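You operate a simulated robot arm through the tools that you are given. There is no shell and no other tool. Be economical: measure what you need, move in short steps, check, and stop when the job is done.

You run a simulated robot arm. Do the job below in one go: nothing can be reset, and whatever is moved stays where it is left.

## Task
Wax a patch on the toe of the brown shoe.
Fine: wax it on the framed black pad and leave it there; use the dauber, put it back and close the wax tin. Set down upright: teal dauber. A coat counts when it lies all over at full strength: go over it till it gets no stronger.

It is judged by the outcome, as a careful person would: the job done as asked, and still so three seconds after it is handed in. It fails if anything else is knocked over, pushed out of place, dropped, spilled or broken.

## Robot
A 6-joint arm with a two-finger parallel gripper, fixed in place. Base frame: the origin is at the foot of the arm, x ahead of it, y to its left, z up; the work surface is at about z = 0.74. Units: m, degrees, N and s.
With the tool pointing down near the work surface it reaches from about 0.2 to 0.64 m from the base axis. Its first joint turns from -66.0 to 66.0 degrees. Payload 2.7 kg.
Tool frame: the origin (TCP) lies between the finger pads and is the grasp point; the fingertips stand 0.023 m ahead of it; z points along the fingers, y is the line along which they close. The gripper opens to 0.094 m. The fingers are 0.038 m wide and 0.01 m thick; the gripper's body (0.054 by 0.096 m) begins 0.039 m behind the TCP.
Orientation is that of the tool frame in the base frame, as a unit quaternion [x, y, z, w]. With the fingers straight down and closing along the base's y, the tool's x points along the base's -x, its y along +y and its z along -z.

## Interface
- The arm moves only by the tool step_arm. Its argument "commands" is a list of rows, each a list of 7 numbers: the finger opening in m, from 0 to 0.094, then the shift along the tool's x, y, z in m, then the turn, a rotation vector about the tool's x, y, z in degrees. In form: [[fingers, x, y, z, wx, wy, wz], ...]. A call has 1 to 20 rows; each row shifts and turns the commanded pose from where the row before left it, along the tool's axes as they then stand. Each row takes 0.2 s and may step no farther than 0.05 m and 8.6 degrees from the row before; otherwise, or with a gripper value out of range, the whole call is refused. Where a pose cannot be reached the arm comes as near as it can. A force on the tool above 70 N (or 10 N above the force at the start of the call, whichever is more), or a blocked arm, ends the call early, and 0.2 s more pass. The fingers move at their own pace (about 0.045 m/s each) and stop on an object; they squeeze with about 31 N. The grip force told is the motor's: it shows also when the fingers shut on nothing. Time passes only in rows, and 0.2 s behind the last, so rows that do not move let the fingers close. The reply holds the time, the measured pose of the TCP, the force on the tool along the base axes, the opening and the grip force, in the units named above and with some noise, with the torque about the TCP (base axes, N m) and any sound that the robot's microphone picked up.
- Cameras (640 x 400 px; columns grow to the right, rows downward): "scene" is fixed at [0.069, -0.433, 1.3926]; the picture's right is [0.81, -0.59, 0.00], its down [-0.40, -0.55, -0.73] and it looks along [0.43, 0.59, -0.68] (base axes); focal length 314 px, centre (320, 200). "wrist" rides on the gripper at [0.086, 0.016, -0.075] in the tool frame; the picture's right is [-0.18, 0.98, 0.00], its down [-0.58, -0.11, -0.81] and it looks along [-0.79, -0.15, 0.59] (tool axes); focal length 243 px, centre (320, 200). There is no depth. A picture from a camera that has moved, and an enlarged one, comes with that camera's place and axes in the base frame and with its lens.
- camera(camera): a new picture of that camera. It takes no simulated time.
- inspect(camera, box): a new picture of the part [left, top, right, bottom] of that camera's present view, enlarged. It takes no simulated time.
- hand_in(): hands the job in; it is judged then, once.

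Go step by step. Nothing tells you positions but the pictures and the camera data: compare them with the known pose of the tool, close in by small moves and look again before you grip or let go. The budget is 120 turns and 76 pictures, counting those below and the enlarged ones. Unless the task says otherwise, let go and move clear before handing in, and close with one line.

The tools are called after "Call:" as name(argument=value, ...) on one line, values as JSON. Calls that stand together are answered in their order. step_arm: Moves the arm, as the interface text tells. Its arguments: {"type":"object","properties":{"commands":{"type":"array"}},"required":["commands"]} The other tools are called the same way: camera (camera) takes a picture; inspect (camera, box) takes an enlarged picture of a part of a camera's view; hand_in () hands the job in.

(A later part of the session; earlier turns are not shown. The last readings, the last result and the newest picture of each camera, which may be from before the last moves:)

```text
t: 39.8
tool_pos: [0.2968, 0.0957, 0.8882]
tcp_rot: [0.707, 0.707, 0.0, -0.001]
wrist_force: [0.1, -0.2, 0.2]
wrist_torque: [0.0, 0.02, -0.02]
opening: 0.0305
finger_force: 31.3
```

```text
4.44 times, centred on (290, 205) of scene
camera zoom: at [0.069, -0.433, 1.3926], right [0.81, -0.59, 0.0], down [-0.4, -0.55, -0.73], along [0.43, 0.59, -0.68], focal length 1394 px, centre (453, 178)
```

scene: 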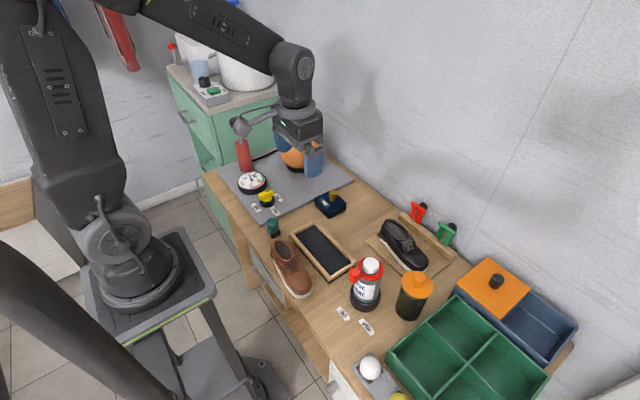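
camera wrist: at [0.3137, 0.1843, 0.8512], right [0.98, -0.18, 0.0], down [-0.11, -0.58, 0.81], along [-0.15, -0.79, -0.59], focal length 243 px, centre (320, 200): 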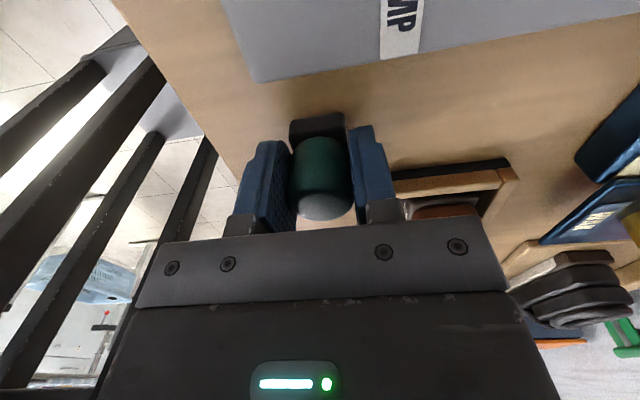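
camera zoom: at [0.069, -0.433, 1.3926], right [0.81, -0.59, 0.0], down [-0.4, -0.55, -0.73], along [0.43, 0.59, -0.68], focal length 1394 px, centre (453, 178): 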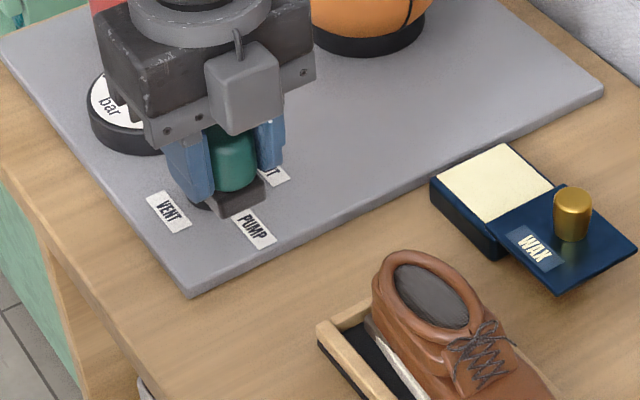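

The foam block belongs to the dauber. Moving over the exposed wax at about (0.480, 0.092).

Call:
step_arm(commands=[[0.02, -0.001, 0.046, 0, 0, 0, 0], [0.02, -0.001, 0.046, 0, 0, 0, 0], [0.02, -0.001, 0.046, 0, 0, 0, 0], [0.02, -0.001, 0.045, 0, 0, 0, 0], [0.02, 0, 0, 0.03, 0, 0, 0], [0.02, 0, 0, 0.02, 0, 0, 0], [0.02, 0, 0, 0, 0, 0, 0]])

Call:
camera(camera="wrist")

Call:
inspect(camera="scene", box=[290, 150, 370, 220])

```text
t: 41.4
tool_pos: [0.4793, 0.0916, 0.8377]
tcp_rot: [0.707, 0.707, 0.0, -0.001]
wrist_force: [-0.1, -0.1, -0.9]
wrist_torque: [0.0, -0.01, 0.06]
opening: 0.0307
finger_force: 31.5
```

```text
35 pictures are left
camera wrist: at [0.4958, 0.1775, 0.9101], right [0.98, -0.18, 0.0], down [-0.11, -0.58, 0.81], along [-0.15, -0.79, -0.59], focal length 243 px, centre (320, 200)
```

wrist: 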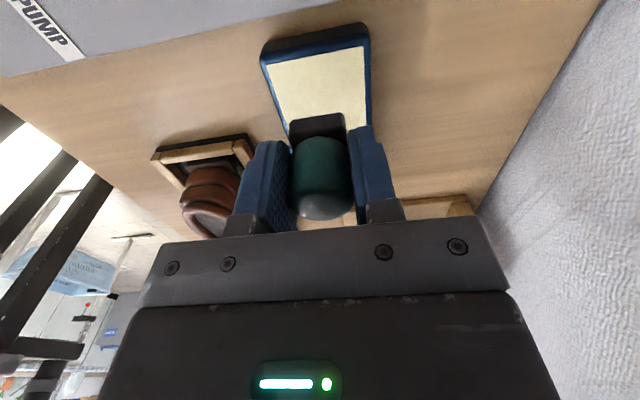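

```text
5.71 times, centred on (330, 185) of scene
camera zoom: at [0.069, -0.433, 1.3926], right [0.81, -0.59, 0.0], down [-0.4, -0.55, -0.73], along [0.43, 0.59, -0.68], focal length 1793 px, centre (263, 286)
```

zoom: 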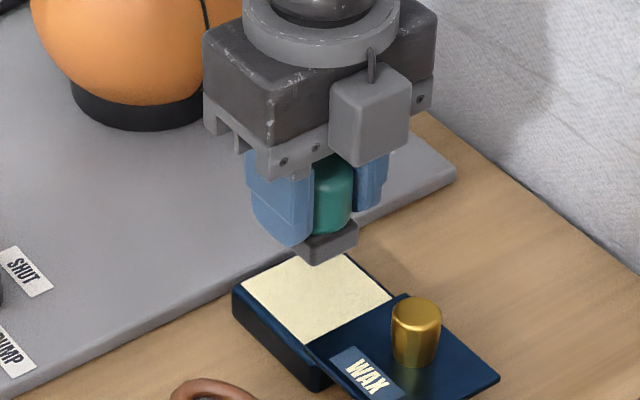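

Aligned over the wax. Lowering with small final steps until I feel it.

Call:
step_arm(commands=[[0.02, -0.002, 0.001, 0.015, 0, 0, 0], [0.02, 0, 0, 0.012, 0, 0, 0], [0.02, 0, 0, 0.004, 0, 0, 0], [0.02, 0, 0, 0.002, 0, 0, 0], [0.02, 0, 0, 0, 0, 0, 0]])

```text
t: 42.6
tool_pos: [0.4809, 0.0902, 0.8049]
tcp_rot: [0.707, 0.707, 0.0, 0.0]
wrist_force: [0.4, 0.1, -0.4]
wrist_torque: [-0.02, 0.02, 0.03]
opening: 0.0305
finger_force: 30.9
```

Call:
step_arm(commands=[[0.02, 0, 0, 0.002, 0, 0, 0], [0.02, 0, 0, 0.002, 0, 0, 0], [0.02, 0, 0, 0.001, 0, 0, 0], [0.02, 0, 0, 0, 0, 0, 0]])

```text
t: 43.6
tool_pos: [0.4817, 0.0912, 0.8013]
tcp_rot: [0.707, 0.707, 0.001, 0.001]
wrist_force: [-7.1, -3.4, 26.9]
wrist_torque: [-0.16, 0.24, 0.0]
opening: 0.0308
finger_force: 31.3
```

Contact with the wax (surface ≈0.765). Easing the pressure, wiping back and forth a little to load, then lifting for a look.

Call:
step_arm(commands=[[0.02, 0, 0, -0.001, 0, 0, 0], [0.02, 0, 0.005, 0, 0, 0, 0], [0.02, 0, -0.005, 0, 0, 0, 0], [0.02, 0, -0.005, 0, 0, 0, 0], [0.02, 0, 0.005, 0, 0, 0, 0], [0.02, 0, 0, 0, 0, 0, 0], [0.02, 0, 0, -0.03, 0, 0, 0], [0.02, 0, 0, -0.04, 0, 0, 0], [0.02, 0, 0, 0, 0, 0, 0]])

Call:
inspect(camera="scene", box=[290, 150, 370, 220])

```text
t: 45.6
tool_pos: [0.4798, 0.0918, 0.8695]
tcp_rot: [0.707, 0.707, -0.001, -0.001]
wrist_force: [0.2, 1.1, -1.1]
wrist_torque: [-0.01, 0.01, -0.03]
opening: 0.0305
finger_force: 30.7
```

```text
5.71 times, centred on (330, 185) of scene
camera zoom: at [0.069, -0.433, 1.3926], right [0.81, -0.59, 0.0], down [-0.4, -0.55, -0.73], along [0.43, 0.59, -0.68], focal length 1793 px, centre (263, 286)
```

zoom: 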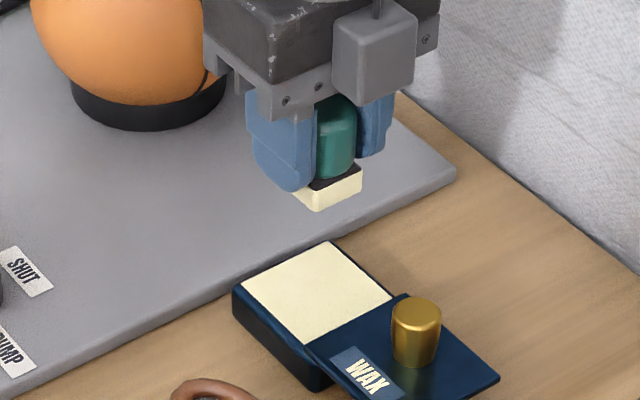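

The foam is coated with wax. Moving over the shoe's toe (about (0.369, −0.083)).

Call:
step_arm(commands=[[0.02, -0.035, -0.0222, 0, 0, 0, 0], [0.02, -0.035, -0.0222, 0, 0, 0, 0], [0.02, -0.035, -0.0222, 0, 0, 0, 0], [0.02, -0.035, -0.0222, 0, 0, 0, 0], [0.02, -0.034, -0.0222, 0, 0, 0, 0], [0.02, 0, 0, 0.015, 0, 0, 0], [0.02, 0, 0, 0, 0, 0, 0]])

Call:
inspect(camera="scene", box=[300, 200, 390, 290])

Call:
camera(camera="wrist")

```text
t: 47.2
tool_pos: [0.3694, -0.0862, 0.855]
tcp_rot: [0.707, 0.707, 0.0, 0.0]
wrist_force: [0.2, -0.8, -1.5]
wrist_torque: [-0.06, 0.02, 0.01]
opening: 0.0307
finger_force: 31.0
```

```text
4.44 times, centred on (345, 245) of scene
camera zoom: at [0.069, -0.433, 1.3926], right [0.81, -0.59, 0.0], down [-0.4, -0.55, -0.73], along [0.43, 0.59, -0.68], focal length 1394 px, centre (209, 0)
```

zoom: 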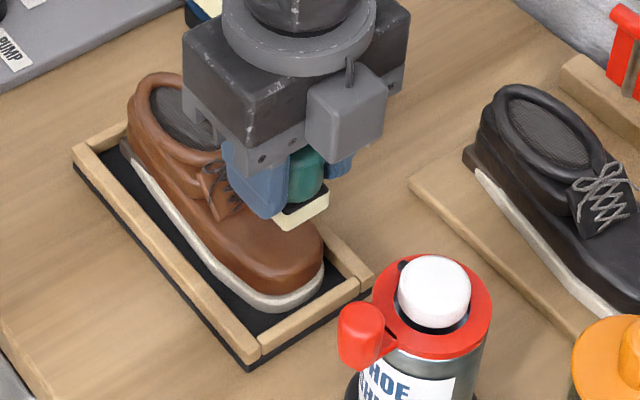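

```text
31 pictures are left
camera wrist: at [0.3871, 0.0019, 0.9279], right [0.98, -0.18, 0.0], down [-0.11, -0.58, 0.81], along [-0.15, -0.79, -0.59], focal length 243 px, centre (320, 200)
```

wrist: 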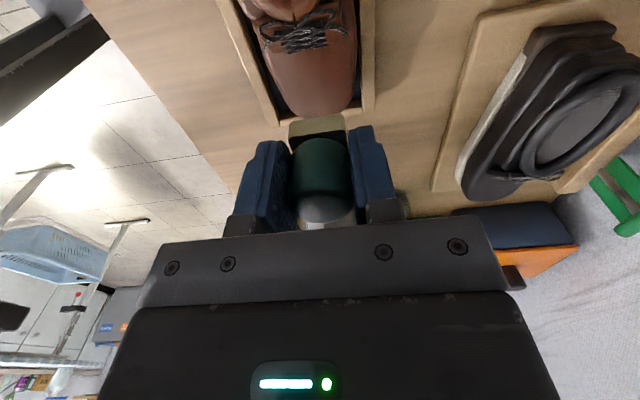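

The toe cap spans y ≈ −0.052 to −0.106. I'll centre the dauber at y≈−0.077 and lower slowly to contact.

Call:
step_arm(commands=[[0.02, 0.009, 0.0015, 0.01, 0, 0, 0], [0.02, 0, 0, 0.008, 0, 0, 0], [0.02, 0, 0, 0.002, 0, 0, 0], [0.02, 0, 0, 0.002, 0, 0, 0], [0.02, 0, 0, 0, 0, 0, 0]])

Call:
inspect(camera="scene", box=[315, 215, 375, 275])

```text
t: 48.4
tool_pos: [0.3711, -0.0742, 0.834]
tcp_rot: [0.707, 0.707, 0.0, 0.0]
wrist_force: [0.2, -0.1, -1.1]
wrist_torque: [0.0, 0.01, 0.01]
opening: 0.0307
finger_force: 30.8
```

```text
6.67 times, centred on (345, 245) of scene
camera zoom: at [0.069, -0.433, 1.3926], right [0.81, -0.59, 0.0], down [-0.4, -0.55, -0.73], along [0.43, 0.59, -0.68], focal length 2092 px, centre (153, -100)
```

zoom: 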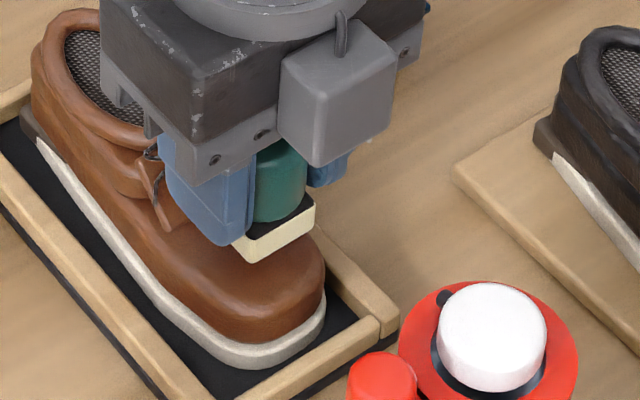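

Still roughly 1 cm above the leather. Shift 5 mm toward the tip and continue down in small steps.

Call:
step_arm(commands=[[0.02, -0.005, 0, 0.003, 0, 0, 0], [0.02, 0, 0, 0.003, 0, 0, 0], [0.02, 0, 0, 0.002, 0, 0, 0], [0.02, 0, 0, 0, 0, 0, 0]])

Call:
step_arm(commands=[[0.02, 0, 0, 0.002, 0, 0, 0], [0.02, 0, 0, 0.001, 0, 0, 0], [0.02, 0, 0, 0, 0, 0, 0]])

```text
t: 49.4
tool_pos: [0.3719, -0.0815, 0.8252]
tcp_rot: [0.707, 0.707, 0.0, 0.0]
wrist_force: [0.2, 0.5, -0.7]
wrist_torque: [0.02, 0.01, 0.0]
opening: 0.0308
finger_force: 30.6
```

```text
t: 50.2
tool_pos: [0.3717, -0.0799, 0.8222]
tcp_rot: [0.707, 0.707, 0.0, 0.0]
wrist_force: [0.3, 0.0, -1.0]
wrist_torque: [-0.01, 0.03, -0.01]
opening: 0.0307
finger_force: 31.5
```

Call:
step_arm(commands=[[0.02, 0, 0, 0.0015, 0, 0, 0], [0.02, 0, 0, 0.0015, 0, 0, 0], [0.02, 0, 0, 0, 0, 0, 0]])

Call:
inspect(camera="scene", box=[315, 215, 375, 275])

```text
t: 51.0
tool_pos: [0.3721, -0.0794, 0.8202]
tcp_rot: [0.707, 0.707, 0.0, 0.0]
wrist_force: [-0.2, -0.5, -0.3]
wrist_torque: [0.01, -0.01, -0.04]
opening: 0.0305
finger_force: 31.5
```

```text
6.67 times, centred on (345, 245) of scene
camera zoom: at [0.069, -0.433, 1.3926], right [0.81, -0.59, 0.0], down [-0.4, -0.55, -0.73], along [0.43, 0.59, -0.68], focal length 2092 px, centre (153, -100)
```

zoom: 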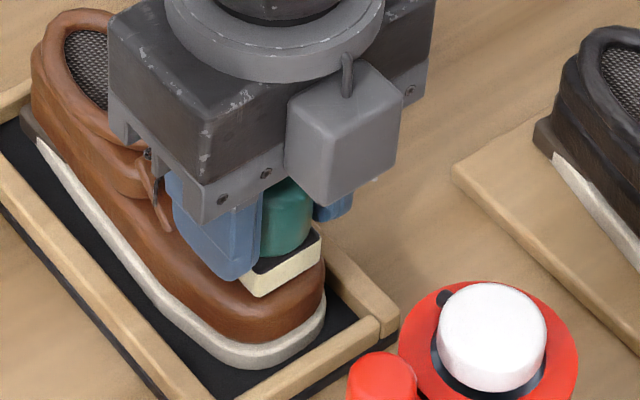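

Call:
step_arm(commands=[[0.02, 0, 0, 0.0015, 0, 0, 0], [0.02, 0, 0, 0.0015, 0, 0, 0], [0.02, 0, 0, 0, 0, 0, 0]])

Call:
step_arm(commands=[[0.02, 0, 0, 0.0015, 0, 0, 0], [0.02, 0, 0, 0.001, 0, 0, 0], [0.02, 0, 0, 0, 0, 0, 0]])

```text
t: 51.8
tool_pos: [0.3725, -0.0792, 0.8167]
tcp_rot: [0.707, 0.707, 0.001, 0.001]
wrist_force: [-4.8, -3.7, 26.4]
wrist_torque: [-0.12, 0.13, 0.0]
opening: 0.0309
finger_force: 31.2
```

```text
t: 52.6
tool_pos: [0.3716, -0.0788, 0.8139]
tcp_rot: [0.707, 0.707, 0.001, 0.001]
wrist_force: [1.5, 1.6, 27.9]
wrist_torque: [-0.02, 0.01, 0.02]
opening: 0.0307
finger_force: 30.9
```

Contact at TCP z≈0.817. Easing back, stroking a few millimetres, then lifting to look.

Call:
step_arm(commands=[[0.02, 0, 0, -0.0015, 0, 0, 0], [0.02, 0, 0.004, 0, 0, 0, 0], [0.02, 0, -0.004, 0, 0, 0, 0], [0.02, 0, -0.004, 0, 0, 0, 0], [0.02, 0, 0.004, 0, 0, 0, 0], [0.02, 0, 0, 0, 0, 0, 0], [0.02, 0, 0, -0.03, 0, 0, 0], [0.02, 0.04, 0, -0.02, 0, 0, 0], [0.02, 0.045, 0, 0, 0, 0, 0], [0.02, 0, 0, 0, 0, 0, 0]])

Call:
inspect(camera="scene", box=[300, 190, 390, 280])

```text
t: 54.8
tool_pos: [0.3699, 0.0068, 0.8665]
tcp_rot: [0.707, 0.707, 0.0, 0.0]
wrist_force: [0.2, 0.2, 0.0]
wrist_torque: [0.01, 0.01, 0.01]
opening: 0.0306
finger_force: 31.4
```

```text
4.44 times, centred on (345, 235) of scene
camera zoom: at [0.069, -0.4329, 1.3926], right [0.81, -0.59, 0.0], down [-0.4, -0.55, -0.73], along [0.43, 0.59, -0.68], focal length 1394 px, centre (209, 44)
```

zoom: 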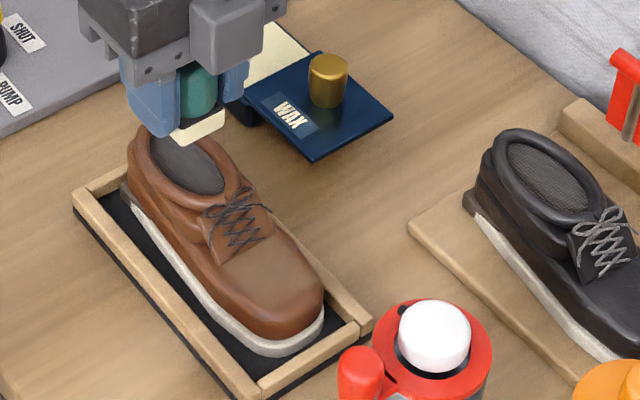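

Call:
inspect(camera="scene", box=[340, 230, 380, 275])

```text
8.89 times, centred on (360, 252) of scene
camera zoom: at [0.069, -0.4329, 1.3926], right [0.81, -0.59, 0.0], down [-0.4, -0.55, -0.73], along [0.43, 0.59, -0.68], focal length 2789 px, centre (-36, -267)
```

zoom: 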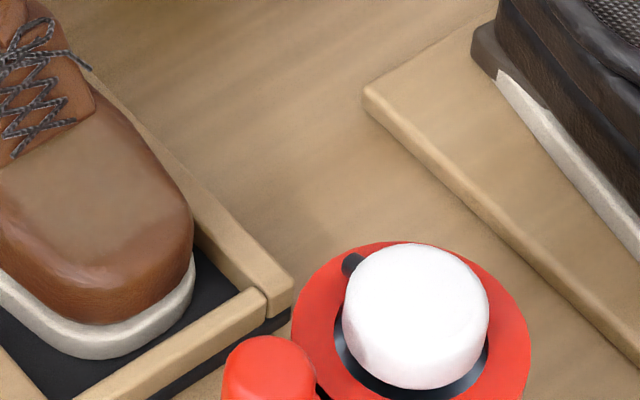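

A faint patch has appeared on the toe cap. Baseline close-up, then more passes at the same spot.

Call:
inspect(camera="scene", box=[328, 230, 368, 270])

Call:
step_arm(commands=[[0.02, -0.045, 0.001, 0, 0, 0, 0], [0.02, -0.04, 0.0005, 0.01, 0, 0, 0], [0.02, 0, 0, 0.03, 0, 0, 0], [0.02, 0, 0, 0.007, 0, 0, 0], [0.02, 0, 0, 0.002, 0, 0, 0], [0.02, 0, 0, 0.001, 0, 0, 0], [0.02, 0, 0, 0, 0, 0, 0]])

```text
10.00 times, centred on (348, 250) of scene
camera zoom: at [0.069, -0.4329, 1.3926], right [0.81, -0.59, 0.0], down [-0.4, -0.55, -0.73], along [0.43, 0.59, -0.68], focal length 3137 px, centre (40, -300)
```

zoom: 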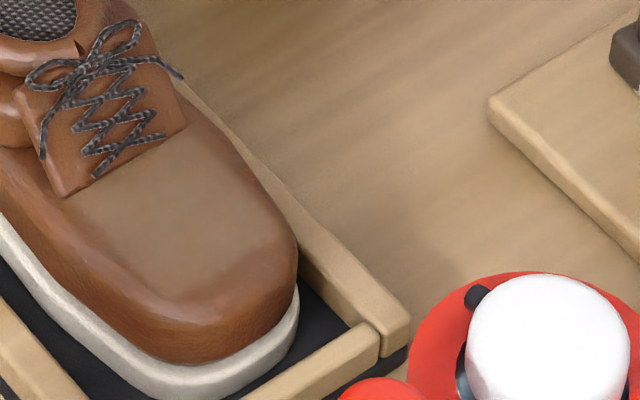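

```text
t: 56.4
tool_pos: [0.3719, -0.0794, 0.8151]
tcp_rot: [0.707, 0.707, 0.0, 0.0]
wrist_force: [0.6, -0.1, -0.7]
wrist_torque: [0.02, 0.03, 0.0]
opening: 0.0305
finger_force: 31.0
```

The whole toe-top patch is uniformly tinted. No contact yet at this height; stepping down to contact and stroking.

Call:
step_arm(commands=[[0.02, 0, 0, 0.001, 0, 0, 0], [0.02, 0, 0, 0.001, 0, 0, 0], [0.02, 0, 0, 0, 0, 0, 0]])

```text
t: 57.2
tool_pos: [0.3721, -0.08, 0.8137]
tcp_rot: [0.708, 0.706, 0.001, 0.001]
wrist_force: [-1.2, -0.8, 6.3]
wrist_torque: [-0.03, 0.05, -0.01]
opening: 0.0305
finger_force: 31.5
```

Call:
step_arm(commands=[[0.02, 0, 0, 0.0005, 0, 0, 0], [0.02, 0, 0.006, 0, 0, 0, 0], [0.02, 0, -0.006, 0, 0, 0, 0], [0.02, 0, -0.006, 0, 0, 0, 0], [0.02, 0, 0.006, 0, 0, 0, 0], [0.02, 0.006, 0, 0, 0, 0, 0], [0.02, -0.006, 0, 0, 0, 0, 0], [0.02, -0.005, 0, 0, 0, 0, 0], [0.02, 0.005, 0, 0, 0, 0, 0], [0.02, 0, 0.006, 0, 0, 0, 0], [0.02, 0, -0.006, 0, 0, 0, 0], [0.02, 0, -0.006, 0, 0, 0, 0], [0.02, 0, 0.006, 0, 0, 0, 0], [0.02, 0, 0, 0, 0, 0, 0]])

Call:
step_arm(commands=[[0.02, 0, 0, -0.03, 0, 0, 0], [0.02, 0.04, 0, -0.02, 0, 0, 0], [0.02, 0.045, 0, 0, 0, 0, 0], [0.02, 0, 0, 0, 0, 0, 0]])

Call:
inspect(camera="scene", box=[328, 230, 368, 270])

```text
t: 60.2
tool_pos: [0.3723, -0.0795, 0.8121]
tcp_rot: [0.707, 0.707, -0.001, 0.0]
wrist_force: [-7.1, 0.2, 19.3]
wrist_torque: [0.03, 0.19, 0.03]
opening: 0.0307
finger_force: 31.7
```

```text
t: 61.2
tool_pos: [0.3703, 0.0059, 0.8613]
tcp_rot: [0.707, 0.707, 0.0, -0.001]
wrist_force: [-0.1, 0.0, 0.8]
wrist_torque: [-0.02, 0.01, -0.02]
opening: 0.0307
finger_force: 31.1
```

```text
10.00 times, centred on (348, 250) of scene
camera zoom: at [0.069, -0.4329, 1.3926], right [0.81, -0.59, 0.0], down [-0.4, -0.55, -0.73], along [0.43, 0.59, -0.68], focal length 3137 px, centre (40, -300)
```

zoom: 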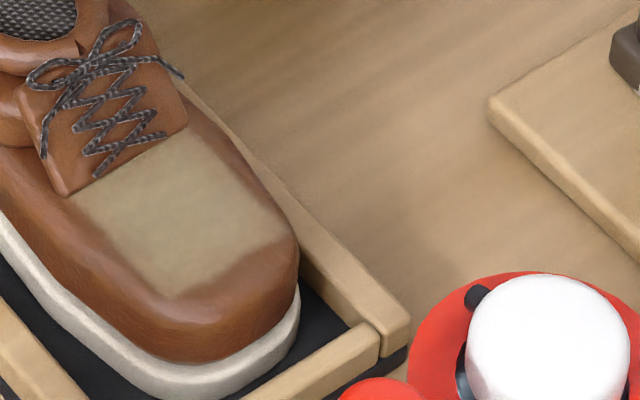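

The coat is stronger and even. It still isn't full strength; another, longer pass.

Call:
step_arm(commands=[[0.02, -0.045, 0.001, 0, 0, 0, 0], [0.02, -0.04, 0.0005, 0.01, 0, 0, 0], [0.02, 0, 0, 0.03, 0, 0, 0], [0.02, 0, 0, 0.007, 0, 0, 0], [0.02, 0, 0, 0.002, 0, 0, 0], [0.02, 0, 0, 0.001, 0, 0, 0], [0.02, 0, 0, 0, 0, 0, 0]])

Call:
inspect(camera="scene", box=[328, 230, 368, 270])

```text
t: 62.8
tool_pos: [0.3731, -0.0799, 0.8121]
tcp_rot: [0.706, 0.708, 0.0, 0.001]
wrist_force: [-0.5, 0.6, 3.5]
wrist_torque: [0.06, 0.07, 0.0]
opening: 0.0307
finger_force: 30.7
```

```text
10.00 times, centred on (348, 250) of scene
camera zoom: at [0.0689, -0.433, 1.3926], right [0.81, -0.59, 0.0], down [-0.4, -0.55, -0.73], along [0.43, 0.59, -0.68], focal length 3137 px, centre (40, -300)
```

zoom: 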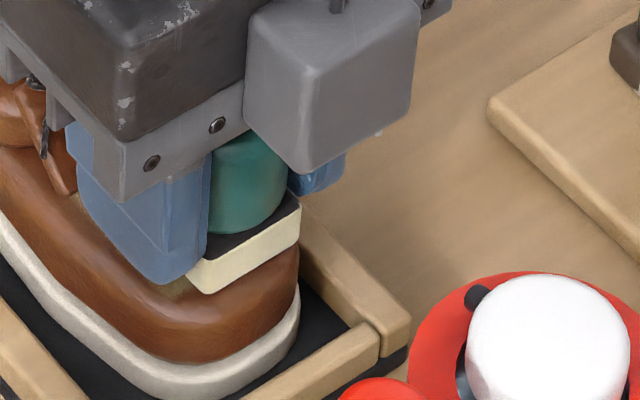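

Light contact; the foam still carries cream wax. Stroking across the whole patch.

Call:
step_arm(commands=[[0.02, 0, 0, 0.001, 0, 0, 0], [0.02, 0, 0.006, 0, 0, 0, 0], [0.02, 0, -0.006, 0, 0, 0, 0], [0.02, 0, -0.006, 0, 0, 0, 0], [0.02, 0.006, 0, 0, 0, 0, 0], [0.02, 0, 0.006, 0, 0, 0, 0], [0.02, 0, 0.006, 0, 0, 0, 0], [0.02, -0.006, 0, 0, 0, 0, 0], [0.02, 0, -0.006, 0, 0, 0, 0], [0.02, 0, -0.006, 0, 0, 0, 0], [0.02, -0.005, 0, 0, 0, 0, 0], [0.02, 0, 0.006, 0, 0, 0, 0], [0.02, 0, 0.006, 0, 0, 0, 0], [0.02, 0.005, 0, 0, 0, 0, 0], [0.02, 0, -0.006, 0, 0, 0, 0], [0.02, 0, -0.006, 0, 0, 0, 0], [0.02, 0, 0.006, 0, 0, 0, 0], [0.02, 0, 0, 0, 0, 0, 0]])

Call:
step_arm(commands=[[0.02, 0, 0, -0.03, 0, 0, 0], [0.02, 0.04, 0, -0.02, 0, 0, 0], [0.02, 0.045, 0, 0, 0, 0, 0], [0.02, 0, 0, 0, 0, 0, 0]])

Call:
inspect(camera="scene", box=[328, 230, 368, 270])

```text
t: 66.6
tool_pos: [0.3736, -0.0784, 0.8105]
tcp_rot: [0.708, 0.706, -0.001, -0.002]
wrist_force: [-11.7, -1.4, 26.4]
wrist_torque: [-0.11, 0.19, -0.07]
opening: 0.0302
finger_force: 31.0
```

```text
t: 67.6
tool_pos: [0.3765, 0.0071, 0.8594]
tcp_rot: [0.707, 0.707, -0.001, 0.0]
wrist_force: [-0.3, -0.3, -0.7]
wrist_torque: [0.0, -0.01, 0.02]
opening: 0.0307
finger_force: 30.9
```

```text
10.00 times, centred on (348, 250) of scene
camera zoom: at [0.069, -0.4329, 1.3926], right [0.81, -0.59, 0.0], down [-0.4, -0.55, -0.73], along [0.43, 0.59, -0.68], focal length 3137 px, centre (40, -300)
```

zoom: 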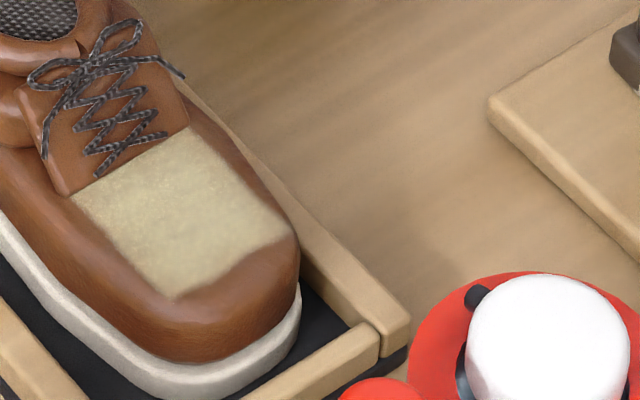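

Stronger again and even. Another pass.

Call:
step_arm(commands=[[0.02, -0.045, -0.003, 0, 0, 0, 0], [0.02, -0.04, -0.001, 0.01, 0, 0, 0], [0.02, 0, 0, 0.03, 0, 0, 0], [0.02, 0, 0, 0.007, 0, 0, 0], [0.02, 0, 0, 0.002, 0, 0, 0], [0.02, 0, 0, 0.001, 0, 0, 0], [0.02, 0, 0, 0, 0, 0, 0]])

Call:
step_arm(commands=[[0.02, 0, 0, 0.001, 0, 0, 0], [0.02, 0, 0.006, 0, 0, 0, 0], [0.02, 0, -0.006, 0, 0, 0, 0], [0.02, 0, -0.006, 0, 0, 0, 0], [0.02, 0.006, 0, 0, 0, 0, 0], [0.02, 0, 0.006, 0, 0, 0, 0], [0.02, 0, 0.006, 0, 0, 0, 0], [0.02, -0.006, 0, 0, 0, 0, 0], [0.02, 0, -0.006, 0, 0, 0, 0], [0.02, 0, -0.006, 0, 0, 0, 0], [0.02, -0.005, 0, 0, 0, 0, 0], [0.02, 0, 0.006, 0, 0, 0, 0], [0.02, 0, 0.006, 0, 0, 0, 0], [0.02, 0.005, 0, 0, 0, 0, 0], [0.02, 0, -0.006, 0, 0, 0, 0], [0.02, 0, -0.006, 0, 0, 0, 0], [0.02, 0, 0.006, 0, 0, 0, 0], [0.02, 0, 0, 0, 0, 0, 0]])

Call:
step_arm(commands=[[0.02, 0, 0, -0.03, 0, 0, 0], [0.02, 0.04, 0, -0.02, 0, 0, 0], [0.02, 0.045, 0, 0, 0, 0, 0], [0.02, 0, 0, 0, 0, 0, 0]])

Call:
inspect(camera="scene", box=[328, 230, 368, 270])

```text
t: 69.2
tool_pos: [0.3704, -0.0803, 0.8116]
tcp_rot: [0.707, 0.707, 0.0, 0.0]
wrist_force: [0.5, 0.0, 0.0]
wrist_torque: [0.01, -0.02, 0.02]
opening: 0.0306
finger_force: 30.5
```

```text
t: 73.0
tool_pos: [0.3711, -0.0791, 0.8103]
tcp_rot: [0.707, 0.707, 0.0, 0.0]
wrist_force: [-0.5, 0.5, -0.7]
wrist_torque: [0.03, 0.0, 0.04]
opening: 0.0307
finger_force: 31.0
```

```text
t: 74.0
tool_pos: [0.3696, 0.0054, 0.859]
tcp_rot: [0.707, 0.707, 0.0, -0.001]
wrist_force: [-0.4, -0.8, -0.8]
wrist_torque: [-0.02, 0.0, 0.03]
opening: 0.0308
finger_force: 30.6
```

```text
10.00 times, centred on (348, 250) of scene
camera zoom: at [0.069, -0.4329, 1.3926], right [0.81, -0.59, 0.0], down [-0.4, -0.55, -0.73], along [0.43, 0.59, -0.68], focal length 3137 px, centre (40, -300)
```

zoom: 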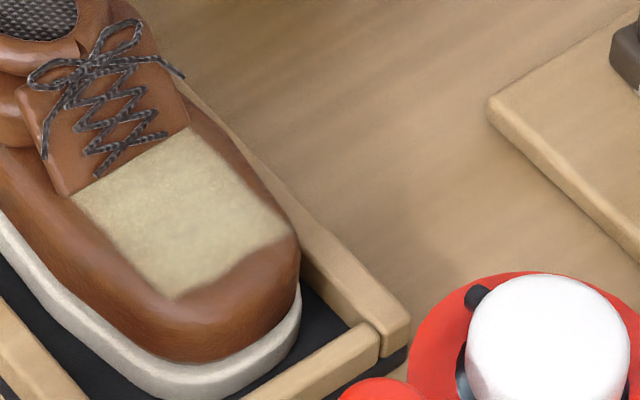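

That pass made no contact, so it proves nothing. Repeating slightly deeper, checking force before stroking.

Call:
step_arm(commands=[[0.02, -0.045, 0.001, 0, 0, 0, 0], [0.02, -0.04, 0.001, 0.01, 0, 0, 0], [0.02, 0, 0, 0.03, 0, 0, 0], [0.02, 0, 0, 0.007, 0, 0, 0], [0.02, 0, 0, 0.002, 0, 0, 0], [0.02, 0, 0, 0.001, 0, 0, 0], [0.02, 0, 0, 0.001, 0, 0, 0], [0.02, 0, 0, 0, 0, 0, 0]])

Call:
step_arm(commands=[[0.02, 0, 0, 0.001, 0, 0, 0], [0.02, 0, 0, 0, 0, 0, 0]])

```text
t: 75.8
tool_pos: [0.3731, -0.08, 0.8097]
tcp_rot: [0.707, 0.707, 0.0, 0.0]
wrist_force: [-0.9, -0.8, 3.1]
wrist_torque: [0.03, 0.06, 0.05]
opening: 0.0304
finger_force: 30.4
```

```text
t: 76.4
tool_pos: [0.3719, -0.079, 0.8096]
tcp_rot: [0.707, 0.707, 0.001, 0.0]
wrist_force: [-5.7, -1.6, 23.9]
wrist_torque: [-0.07, 0.2, -0.03]
opening: 0.0305
finger_force: 31.0
```

Call:
step_arm(commands=[[0.02, 0, 0.006, 0, 0, 0, 0], [0.02, 0, -0.006, 0, 0, 0, 0], [0.02, 0, -0.006, 0, 0, 0, 0], [0.02, 0.006, 0, 0, 0, 0, 0], [0.02, 0, 0.006, 0, 0, 0, 0], [0.02, 0, 0.006, 0, 0, 0, 0], [0.02, -0.006, 0, 0, 0, 0, 0], [0.02, 0, -0.006, 0, 0, 0, 0], [0.02, 0, -0.006, 0, 0, 0, 0], [0.02, -0.005, 0, 0, 0, 0, 0], [0.02, 0, 0.006, 0, 0, 0, 0], [0.02, 0, 0.006, 0, 0, 0, 0], [0.02, 0.005, 0, 0, 0, 0, 0], [0.02, 0, -0.006, 0, 0, 0, 0], [0.02, 0, -0.006, 0, 0, 0, 0], [0.02, 0, 0.006, 0, 0, 0, 0], [0.02, 0, 0, 0, 0, 0, 0]])

Call:
step_arm(commands=[[0.02, 0, 0, -0.03, 0, 0, 0], [0.02, 0.04, 0, -0.02, 0, 0, 0], [0.02, 0.045, 0, 0, 0, 0, 0], [0.02, 0, 0, 0, 0, 0, 0]])

Call:
inspect(camera="scene", box=[328, 230, 368, 270])

```text
t: 80.0
tool_pos: [0.3721, -0.078, 0.8074]
tcp_rot: [0.707, 0.707, 0.001, 0.0]
wrist_force: [-0.1, -0.3, 0.0]
wrist_torque: [0.02, 0.01, 0.03]
opening: 0.0306
finger_force: 31.3
```

```text
t: 81.0
tool_pos: [0.3729, 0.0057, 0.8592]
tcp_rot: [0.707, 0.707, -0.001, 0.001]
wrist_force: [0.5, -0.3, -0.4]
wrist_torque: [-0.01, -0.02, -0.01]
opening: 0.0305
finger_force: 30.9
```

```text
10.00 times, centred on (348, 250) of scene
camera zoom: at [0.069, -0.4329, 1.3926], right [0.81, -0.59, 0.0], down [-0.4, -0.55, -0.73], along [0.43, 0.59, -0.68], focal length 3137 px, centre (40, -300)
```

zoom: 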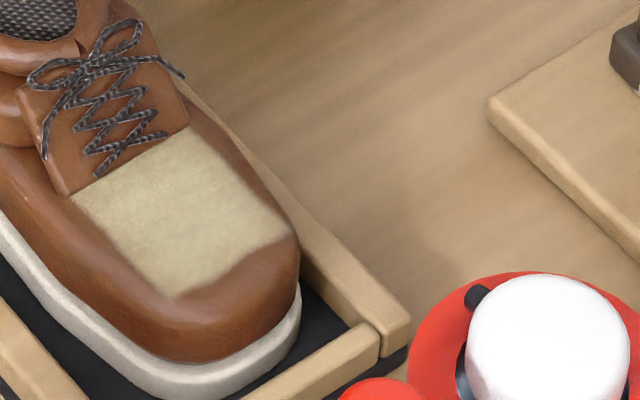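

Slight further gain, but the dauber is creeping up in the fingers, so contact gets lost. I'll reload on the wax and, while it stands there, regrip it higher up.

Call:
step_arm(commands=[[0.02, 0.022, 0.027, 0, 0, 0, 0], [0.02, 0.022, 0.027, 0, 0, 0, 0], [0.02, 0.022, 0.027, 0, 0, 0, 0], [0.02, 0.0185, 0.026, 0, 0, 0, 0], [0.02, 0, 0, 0.025, 0, 0, 0], [0.02, 0, 0, 0.02, 0, 0, 0], [0.02, 0, 0, 0.01, 0, 0, 0], [0.02, 0, 0, 0, 0, 0, 0]])

Call:
inspect(camera="scene", box=[300, 160, 360, 220])

```text
t: 82.8
tool_pos: [0.4789, 0.0905, 0.8028]
tcp_rot: [0.707, 0.707, -0.001, 0.0]
wrist_force: [0.5, -0.2, -0.8]
wrist_torque: [0.01, 0.02, 0.0]
opening: 0.0307
finger_force: 30.6
```

```text
6.67 times, centred on (330, 190) of scene
camera zoom: at [0.069, -0.433, 1.3926], right [0.81, -0.59, 0.0], down [-0.4, -0.55, -0.73], along [0.43, 0.59, -0.68], focal length 2092 px, centre (253, 267)
```

zoom: 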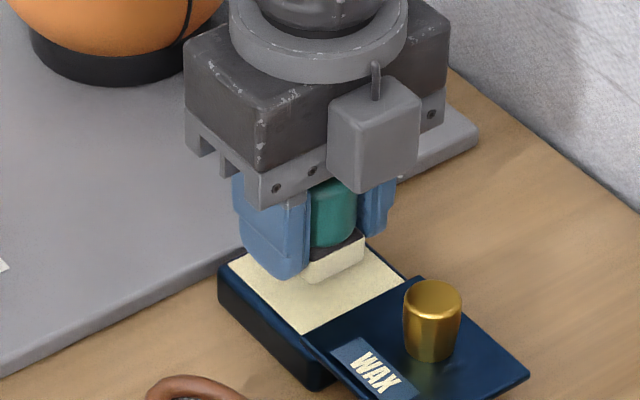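

Descending to wax contact in small steps.

Call:
step_arm(commands=[[0.02, 0, 0, 0.003, 0, 0, 0], [0.02, 0, 0, 0.002, 0, 0, 0], [0.02, 0, 0, 0, 0, 0, 0]])

Call:
step_arm(commands=[[0.02, 0, 0, 0.0015, 0, 0, 0], [0.02, 0, 0, 0.001, 0, 0, 0], [0.02, 0, 0, 0, 0, 0, 0]])

```text
t: 83.6
tool_pos: [0.4787, 0.0911, 0.7999]
tcp_rot: [0.707, 0.707, 0.0, 0.0]
wrist_force: [-0.2, -1.0, 0.1]
wrist_torque: [0.02, 0.01, 0.02]
opening: 0.0307
finger_force: 30.9
```

```text
t: 84.4
tool_pos: [0.4796, 0.0913, 0.795]
tcp_rot: [0.706, 0.708, -0.001, 0.0]
wrist_force: [-0.6, -0.1, 0.3]
wrist_torque: [-0.02, 0.02, -0.02]
opening: 0.0308
finger_force: 31.6
```

Call:
step_arm(commands=[[0.02, 0, 0, 0.001, 0, 0, 0], [0.02, 0, 0, 0.001, 0, 0, 0], [0.02, 0, 0, 0, 0, 0, 0]])

```text
t: 85.2
tool_pos: [0.4786, 0.0911, 0.7937]
tcp_rot: [0.707, 0.707, -0.001, 0.0]
wrist_force: [0.3, 0.3, -0.7]
wrist_torque: [0.01, -0.02, 0.01]
opening: 0.0308
finger_force: 31.1
```

Call:
step_arm(commands=[[0.02, 0, 0, 0.001, 0, 0, 0], [0.02, 0, 0, 0.001, 0, 0, 0], [0.02, 0, 0, 0, 0, 0, 0]])

Call:
inspect(camera="scene", box=[310, 170, 350, 210])

```text
t: 86.0
tool_pos: [0.4789, 0.0911, 0.7916]
tcp_rot: [0.707, 0.707, 0.0, 0.0]
wrist_force: [0.4, 0.1, -1.0]
wrist_torque: [0.0, 0.02, 0.0]
opening: 0.0306
finger_force: 31.1
```

```text
10.00 times, centred on (330, 190) of scene
camera zoom: at [0.069, -0.433, 1.3926], right [0.81, -0.59, 0.0], down [-0.4, -0.55, -0.73], along [0.43, 0.59, -0.68], focal length 3137 px, centre (220, 300)
```

zoom: 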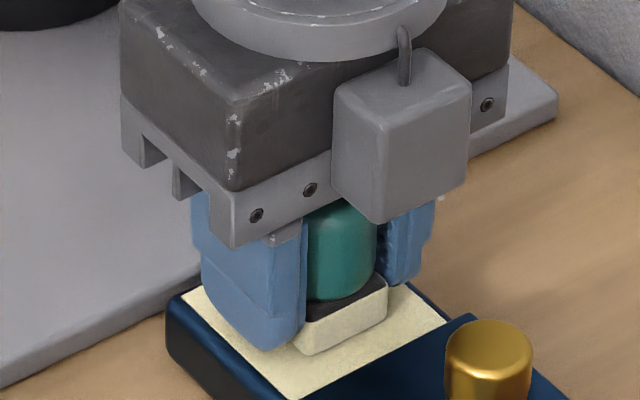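

Nearly there; one more fine approach.

Call:
step_arm(commands=[[0.02, 0, 0, 0.001, 0, 0, 0], [0.02, 0, 0, 0, 0, 0, 0]])

Call:
step_arm(commands=[[0.02, 0, 0, 0.001, 0, 0, 0], [0.02, 0, 0, 0, 0, 0, 0]])

```text
t: 86.6
tool_pos: [0.4788, 0.0906, 0.7892]
tcp_rot: [0.707, 0.707, 0.0, 0.0]
wrist_force: [0.2, -0.9, -1.0]
wrist_torque: [0.0, 0.03, 0.0]
opening: 0.0307
finger_force: 30.8
```

```text
t: 87.2
tool_pos: [0.4795, 0.0906, 0.7908]
tcp_rot: [0.707, 0.707, 0.0, 0.0]
wrist_force: [-0.6, -0.5, 0.5]
wrist_torque: [0.02, 0.03, 0.0]
opening: 0.0307
finger_force: 31.5
```

Within about a millimetre of the wax: I'll let the dauber settle onto it, rise 9 mm and regrip so it protrudes properly.

Call:
step_arm(commands=[[0.036, 0, 0, 0, 0, 0, 0], [0.042, 0, 0, 0, 0, 0, 0], [0.042, 0, 0, -0.005, 0, 0, 0], [0.042, 0, 0, -0.005, 0, 0, 0], [0.042, 0, 0, 0, 0, 0, 0]])

Call:
camera(camera="wrist")

Call:
inspect(camera="scene", box=[310, 170, 350, 210])

```text
t: 88.4
tool_pos: [0.478, 0.0899, 0.8002]
tcp_rot: [0.707, 0.707, 0.0, 0.0]
wrist_force: [0.6, -0.1, -0.1]
wrist_torque: [0.01, 0.0, 0.02]
opening: 0.0417
finger_force: 0.0
```

```text
18 pictures are left
camera wrist: at [0.4958, 0.1762, 0.8732], right [0.98, -0.18, 0.0], down [-0.11, -0.58, 0.81], along [-0.15, -0.79, -0.59], focal length 243 px, centre (320, 200)
```

wrist: 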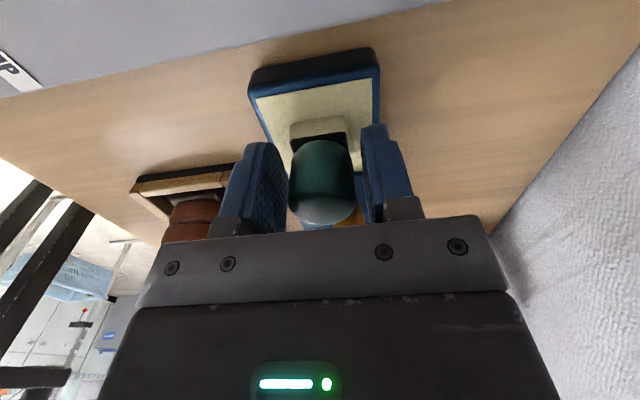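

```text
10.00 times, centred on (330, 190) of scene
camera zoom: at [0.069, -0.433, 1.3926], right [0.81, -0.59, 0.0], down [-0.4, -0.55, -0.73], along [0.43, 0.59, -0.68], focal length 3137 px, centre (220, 300)
```

zoom: 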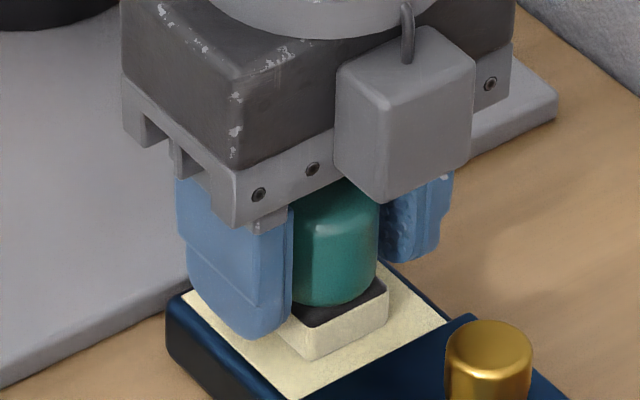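

It stands upright on the wax. Regripping here and pressing lightly to load.

Call:
step_arm(commands=[[0.042, 0, 0, -0.002, 0, 0, 0], [0.03, 0, 0, 0, 0, 0, 0], [0.02, 0, 0, 0, 0, 0, 0], [0.02, 0, 0, 0, 0, 0, 0], [0.02, 0, 0, 0.001, 0, 0, 0], [0.02, 0, 0.004, 0, 0, 0, 0], [0.02, 0, -0.004, 0, 0, 0, 0], [0.02, 0, -0.004, 0, 0, 0, 0], [0.02, 0, 0.004, 0, 0, 0, 0], [0.02, 0, 0, 0, 0, 0, 0]])

Call:
step_arm(commands=[[0.02, 0, 0, -0.02, 0, 0, 0], [0.02, 0, 0, -0.04, 0, 0, 0], [0.02, -0.035, -0.0218, 0, 0, 0, 0], [0.02, -0.035, -0.0218, 0, 0, 0, 0], [0.02, -0.035, -0.0218, 0, 0, 0, 0], [0.02, -0.035, -0.0218, 0, 0, 0, 0], [0.02, -0.03, -0.0218, 0, 0, 0, 0], [0.02, 0, 0, 0.025, 0, 0, 0], [0.02, 0, 0, 0.012, 0, 0, 0], [0.02, 0, 0, 0, 0, 0, 0]])

```text
t: 90.6
tool_pos: [0.4789, 0.0906, 0.8007]
tcp_rot: [0.707, 0.707, 0.0, -0.001]
wrist_force: [-2.1, 0.3, 8.0]
wrist_torque: [0.02, 0.08, -0.02]
opening: 0.0306
finger_force: 31.0
```

```text
t: 92.8
tool_pos: [0.3703, -0.0796, 0.8228]
tcp_rot: [0.708, 0.707, 0.0, 0.001]
wrist_force: [-0.3, 0.4, -0.1]
wrist_torque: [0.03, 0.04, 0.01]
opening: 0.0307
finger_force: 31.2
```

Call:
step_arm(commands=[[0.02, 0, 0, 0.004, 0, 0, 0], [0.02, 0, 0, 0.002, 0, 0, 0], [0.02, 0, 0, 0.001, 0, 0, 0], [0.02, 0, 0, 0, 0, 0, 0]])

Call:
step_arm(commands=[[0.02, 0, 0, 0.001, 0, 0, 0], [0.02, 0, 0, 0, 0, 0, 0]])

```text
t: 93.8
tool_pos: [0.3714, -0.0804, 0.8169]
tcp_rot: [0.707, 0.707, 0.001, 0.001]
wrist_force: [-4.5, -0.6, 27.1]
wrist_torque: [-0.07, 0.11, -0.02]
opening: 0.0308
finger_force: 30.7
```

```text
t: 94.4
tool_pos: [0.3709, -0.0802, 0.8162]
tcp_rot: [0.707, 0.707, 0.001, 0.001]
wrist_force: [-1.7, -0.2, 24.4]
wrist_torque: [-0.11, 0.09, 0.0]
opening: 0.0306
finger_force: 31.6
```

Solid contact. Easing to a moderate press and stroking thoroughly.

Call:
step_arm(commands=[[0.02, 0, 0, -0.0005, 0, 0, 0], [0.02, 0, 0.005, 0, 0, 0, 0], [0.02, 0, -0.005, 0, 0, 0, 0], [0.02, 0, -0.005, 0, 0, 0, 0], [0.02, 0, 0.005, 0, 0, 0, 0], [0.02, 0.005, 0, 0, 0, 0, 0], [0.02, 0, 0.005, 0, 0, 0, 0], [0.02, 0, -0.005, 0, 0, 0, 0], [0.02, 0, -0.005, 0, 0, 0, 0], [0.02, 0, 0.005, 0.0005, 0, 0, 0], [0.02, -0.005, 0, 0, 0, 0, 0], [0.02, -0.004, 0, 0.0005, 0, 0, 0], [0.02, 0, 0.005, 0, 0, 0, 0], [0.02, 0, -0.005, 0, 0, 0, 0], [0.02, 0, -0.005, 0, 0, 0, 0], [0.02, 0, 0.005, 0, 0, 0, 0], [0.02, 0.004, 0, 0, 0, 0, 0], [0.02, 0, 0, 0, 0, 0, 0]])

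Call:
step_arm(commands=[[0.02, 0, 0, -0.03, 0, 0, 0], [0.02, 0.04, 0, -0.02, 0, 0, 0], [0.02, 0.045, 0, 0, 0, 0, 0], [0.02, 0, 0, 0, 0, 0, 0]])

Call:
inspect(camera="scene", box=[328, 230, 368, 270])

```text
t: 98.2
tool_pos: [0.3704, -0.0794, 0.816]
tcp_rot: [0.707, 0.707, 0.0, 0.0]
wrist_force: [1.9, -4.9, 11.5]
wrist_torque: [-0.2, -0.06, 0.05]
opening: 0.0307
finger_force: 30.7
```

```text
t: 99.2
tool_pos: [0.3701, 0.0032, 0.8665]
tcp_rot: [0.707, 0.707, 0.0, 0.0]
wrist_force: [-0.3, -0.1, -0.3]
wrist_torque: [0.02, -0.01, 0.01]
opening: 0.0309
finger_force: 31.6
```

```text
10.00 times, centred on (348, 250) of scene
camera zoom: at [0.069, -0.4329, 1.3926], right [0.81, -0.59, 0.0], down [-0.4, -0.55, -0.73], along [0.43, 0.59, -0.68], focal length 3137 px, centre (40, -300)
```

zoom: 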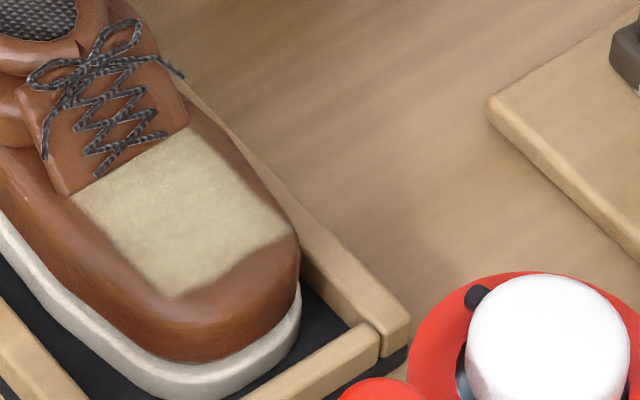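

Nearly unchanged from before, so close to saturation. One more thorough pass centred on the patch (y≈−0.074, ±5 mm) to confirm.

Call:
step_arm(commands=[[0.02, -0.04, 0.001, 0, 0, 0, 0], [0.02, -0.038, 0, 0.01, 0, 0, 0], [0.02, 0, 0, 0.03, 0, 0, 0], [0.02, 0, 0, 0.007, 0, 0, 0], [0.02, 0, 0, 0.002, 0, 0, 0], [0.02, 0, 0, 0.001, 0, 0, 0], [0.02, 0, 0, 0, 0, 0, 0]])

```text
t: 100.8
tool_pos: [0.3709, -0.0725, 0.8157]
tcp_rot: [0.707, 0.707, 0.0, 0.0]
wrist_force: [-0.4, -1.2, 4.9]
wrist_torque: [-0.05, 0.03, 0.01]
opening: 0.0307
finger_force: 30.9
```

Call:
step_arm(commands=[[0.02, 0, 0, 0.001, 0, 0, 0], [0.02, 0, 0.006, 0, 0, 0, 0], [0.02, 0, -0.006, 0, 0, 0, 0], [0.02, 0, -0.006, 0, 0, 0, 0], [0.02, 0, 0.006, 0, 0, 0, 0], [0.02, -0.005, 0, 0.0005, 0, 0, 0], [0.02, 0, 0.006, 0, 0, 0, 0], [0.02, 0, -0.006, 0, 0, 0, 0], [0.02, 0, -0.006, 0, 0, 0, 0], [0.02, 0, 0.006, 0, 0, 0, 0], [0.02, -0.005, 0, 0.0005, 0, 0, 0], [0.02, 0, 0.006, 0, 0, 0, 0], [0.02, 0, -0.006, 0, 0, 0, 0], [0.02, 0, -0.006, 0, 0, 0, 0], [0.02, 0, 0.006, 0, 0, 0, 0], [0.02, 0, 0, 0, 0, 0, 0]])

Call:
step_arm(commands=[[0.02, 0, 0, -0.03, 0, 0, 0], [0.02, 0.045, 0, -0.02, 0, 0, 0], [0.02, 0.045, 0, 0, 0, 0, 0], [0.02, 0, 0, 0, 0, 0, 0]])

Call:
inspect(camera="scene", box=[328, 230, 368, 270])

```text
t: 104.2
tool_pos: [0.3704, -0.0834, 0.8133]
tcp_rot: [0.708, 0.706, -0.001, -0.001]
wrist_force: [-5.6, 0.2, 13.6]
wrist_torque: [-0.17, 0.12, -0.07]
opening: 0.0306
finger_force: 31.3
```

```text
t: 105.2
tool_pos: [0.3717, 0.0063, 0.8618]
tcp_rot: [0.707, 0.707, 0.0, 0.0]
wrist_force: [-0.4, -1.3, -1.6]
wrist_torque: [-0.02, -0.01, -0.02]
opening: 0.0308
finger_force: 31.7
```

```text
10.00 times, centred on (348, 250) of scene
camera zoom: at [0.069, -0.4329, 1.3926], right [0.81, -0.59, 0.0], down [-0.4, -0.55, -0.73], along [0.43, 0.59, -0.68], focal length 3137 px, centre (40, -300)
```

zoom: 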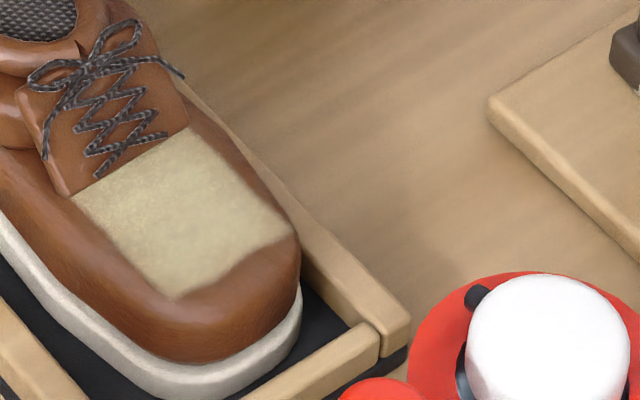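

No further change: the coat is at full strength. Returning the dauber to its home spot (0.2975, 0.098).

Call:
step_arm(commands=[[0.02, 0.031, -0.0247, 0, 0, 0, 0], [0.02, 0.031, -0.0247, 0, 0, 0, 0], [0.02, 0.03, -0.0247, 0, 0, 0, 0], [0.02, 0, 0, 0.04, 0, 0, 0], [0.02, 0, 0, 0.03, 0, 0, 0], [0.02, 0, 0, 0, 0, 0, 0], [0.02, 0, 0, 0, 0, 0, 0]])

Call:
inspect(camera="scene", box=[245, 195, 305, 255])

```text
t: 106.8
tool_pos: [0.2977, 0.0993, 0.7945]
tcp_rot: [0.707, 0.707, 0.0, 0.0]
wrist_force: [0.1, 0.6, -1.1]
wrist_torque: [-0.02, 0.01, -0.01]
opening: 0.0308
finger_force: 30.8
```

```text
6.67 times, centred on (275, 225) of scene
camera zoom: at [0.069, -0.433, 1.3926], right [0.81, -0.59, 0.0], down [-0.4, -0.55, -0.73], along [0.43, 0.59, -0.68], focal length 2092 px, centre (620, 33)
```

zoom: 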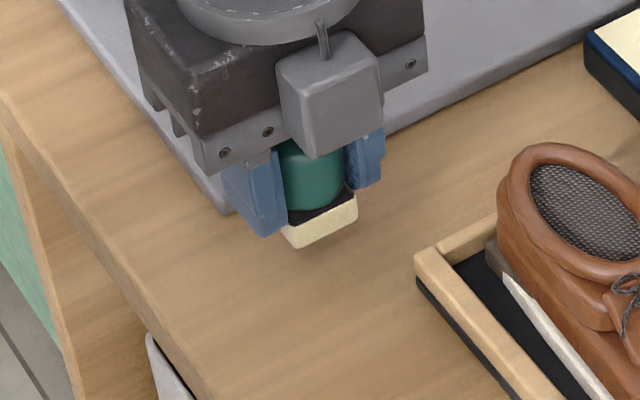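

Above its home spot and level. Lowering to the table in small steps.

Call:
step_arm(commands=[[0.02, -0.001, 0, 0.01, 0, 0, 0], [0.02, 0, 0, 0.005, 0, 0, 0], [0.02, 0, 0, 0.002, 0, 0, 0], [0.02, 0, 0, 0, 0, 0, 0]])

Call:
step_arm(commands=[[0.02, 0, 0, 0.001, 0, 0, 0], [0.02, 0, 0, 0.001, 0, 0, 0], [0.02, 0, 0, 0, 0, 0, 0]])

```text
t: 107.8
tool_pos: [0.2971, 0.0982, 0.7768]
tcp_rot: [0.707, 0.707, 0.0, 0.0]
wrist_force: [0.4, 0.5, -0.2]
wrist_torque: [0.0, -0.01, -0.06]
opening: 0.0307
finger_force: 31.0
```

```text
t: 108.6
tool_pos: [0.2975, 0.0986, 0.7762]
tcp_rot: [0.707, 0.707, 0.0, -0.001]
wrist_force: [-0.3, 0.0, -0.5]
wrist_torque: [-0.01, -0.02, -0.01]
opening: 0.0307
finger_force: 31.4
```

Call:
step_arm(commands=[[0.02, 0, 0, 0.001, 0, 0, 0], [0.02, 0, 0, 0, 0, 0, 0]])

Call:
step_arm(commands=[[0.02, 0, 0, 0.001, 0, 0, 0], [0.02, 0, 0, 0, 0, 0, 0]])

```text
t: 109.2
tool_pos: [0.2958, 0.0988, 0.7747]
tcp_rot: [0.707, 0.707, 0.0, 0.0]
wrist_force: [0.9, -0.4, -0.2]
wrist_torque: [0.01, -0.02, -0.01]
opening: 0.0305
finger_force: 31.3
```

```text
t: 109.8
tool_pos: [0.2971, 0.0976, 0.7723]
tcp_rot: [0.707, 0.707, 0.0, -0.001]
wrist_force: [-0.4, 0.6, -0.5]
wrist_torque: [-0.03, 0.01, 0.0]
opening: 0.0304
finger_force: 31.3
```

Call:
step_arm(commands=[[0.02, 0, 0, 0.001, 0, 0, 0], [0.02, 0, 0, 0, 0, 0, 0]])

Call:
step_arm(commands=[[0.02, 0, 0, 0.001, 0, 0, 0], [0.02, 0, 0, 0, 0, 0, 0]])

Call:
inspect(camera="scene", box=[255, 205, 295, 245])

```text
t: 110.4
tool_pos: [0.2967, 0.098, 0.771]
tcp_rot: [0.707, 0.707, 0.0, -0.001]
wrist_force: [0.2, -0.8, -0.2]
wrist_torque: [0.0, -0.03, -0.01]
opening: 0.0305
finger_force: 31.2
```

```text
t: 111.0
tool_pos: [0.2968, 0.0983, 0.7711]
tcp_rot: [0.707, 0.707, 0.0, 0.001]
wrist_force: [-5.3, -1.1, 26.4]
wrist_torque: [-0.33, 0.09, -0.03]
opening: 0.0306
finger_force: 31.4
```

```text
10.00 times, centred on (275, 225) of scene
camera zoom: at [0.0687, -0.4331, 1.3926], right [0.81, -0.59, 0.0], down [-0.4, -0.55, -0.73], along [0.43, 0.59, -0.68], focal length 3137 px, centre (770, -50)
```

zoom: 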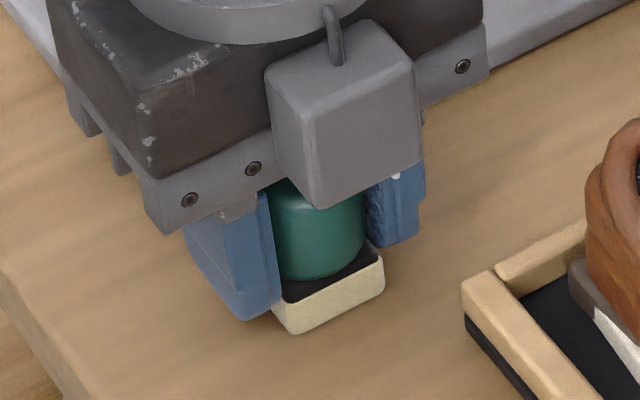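

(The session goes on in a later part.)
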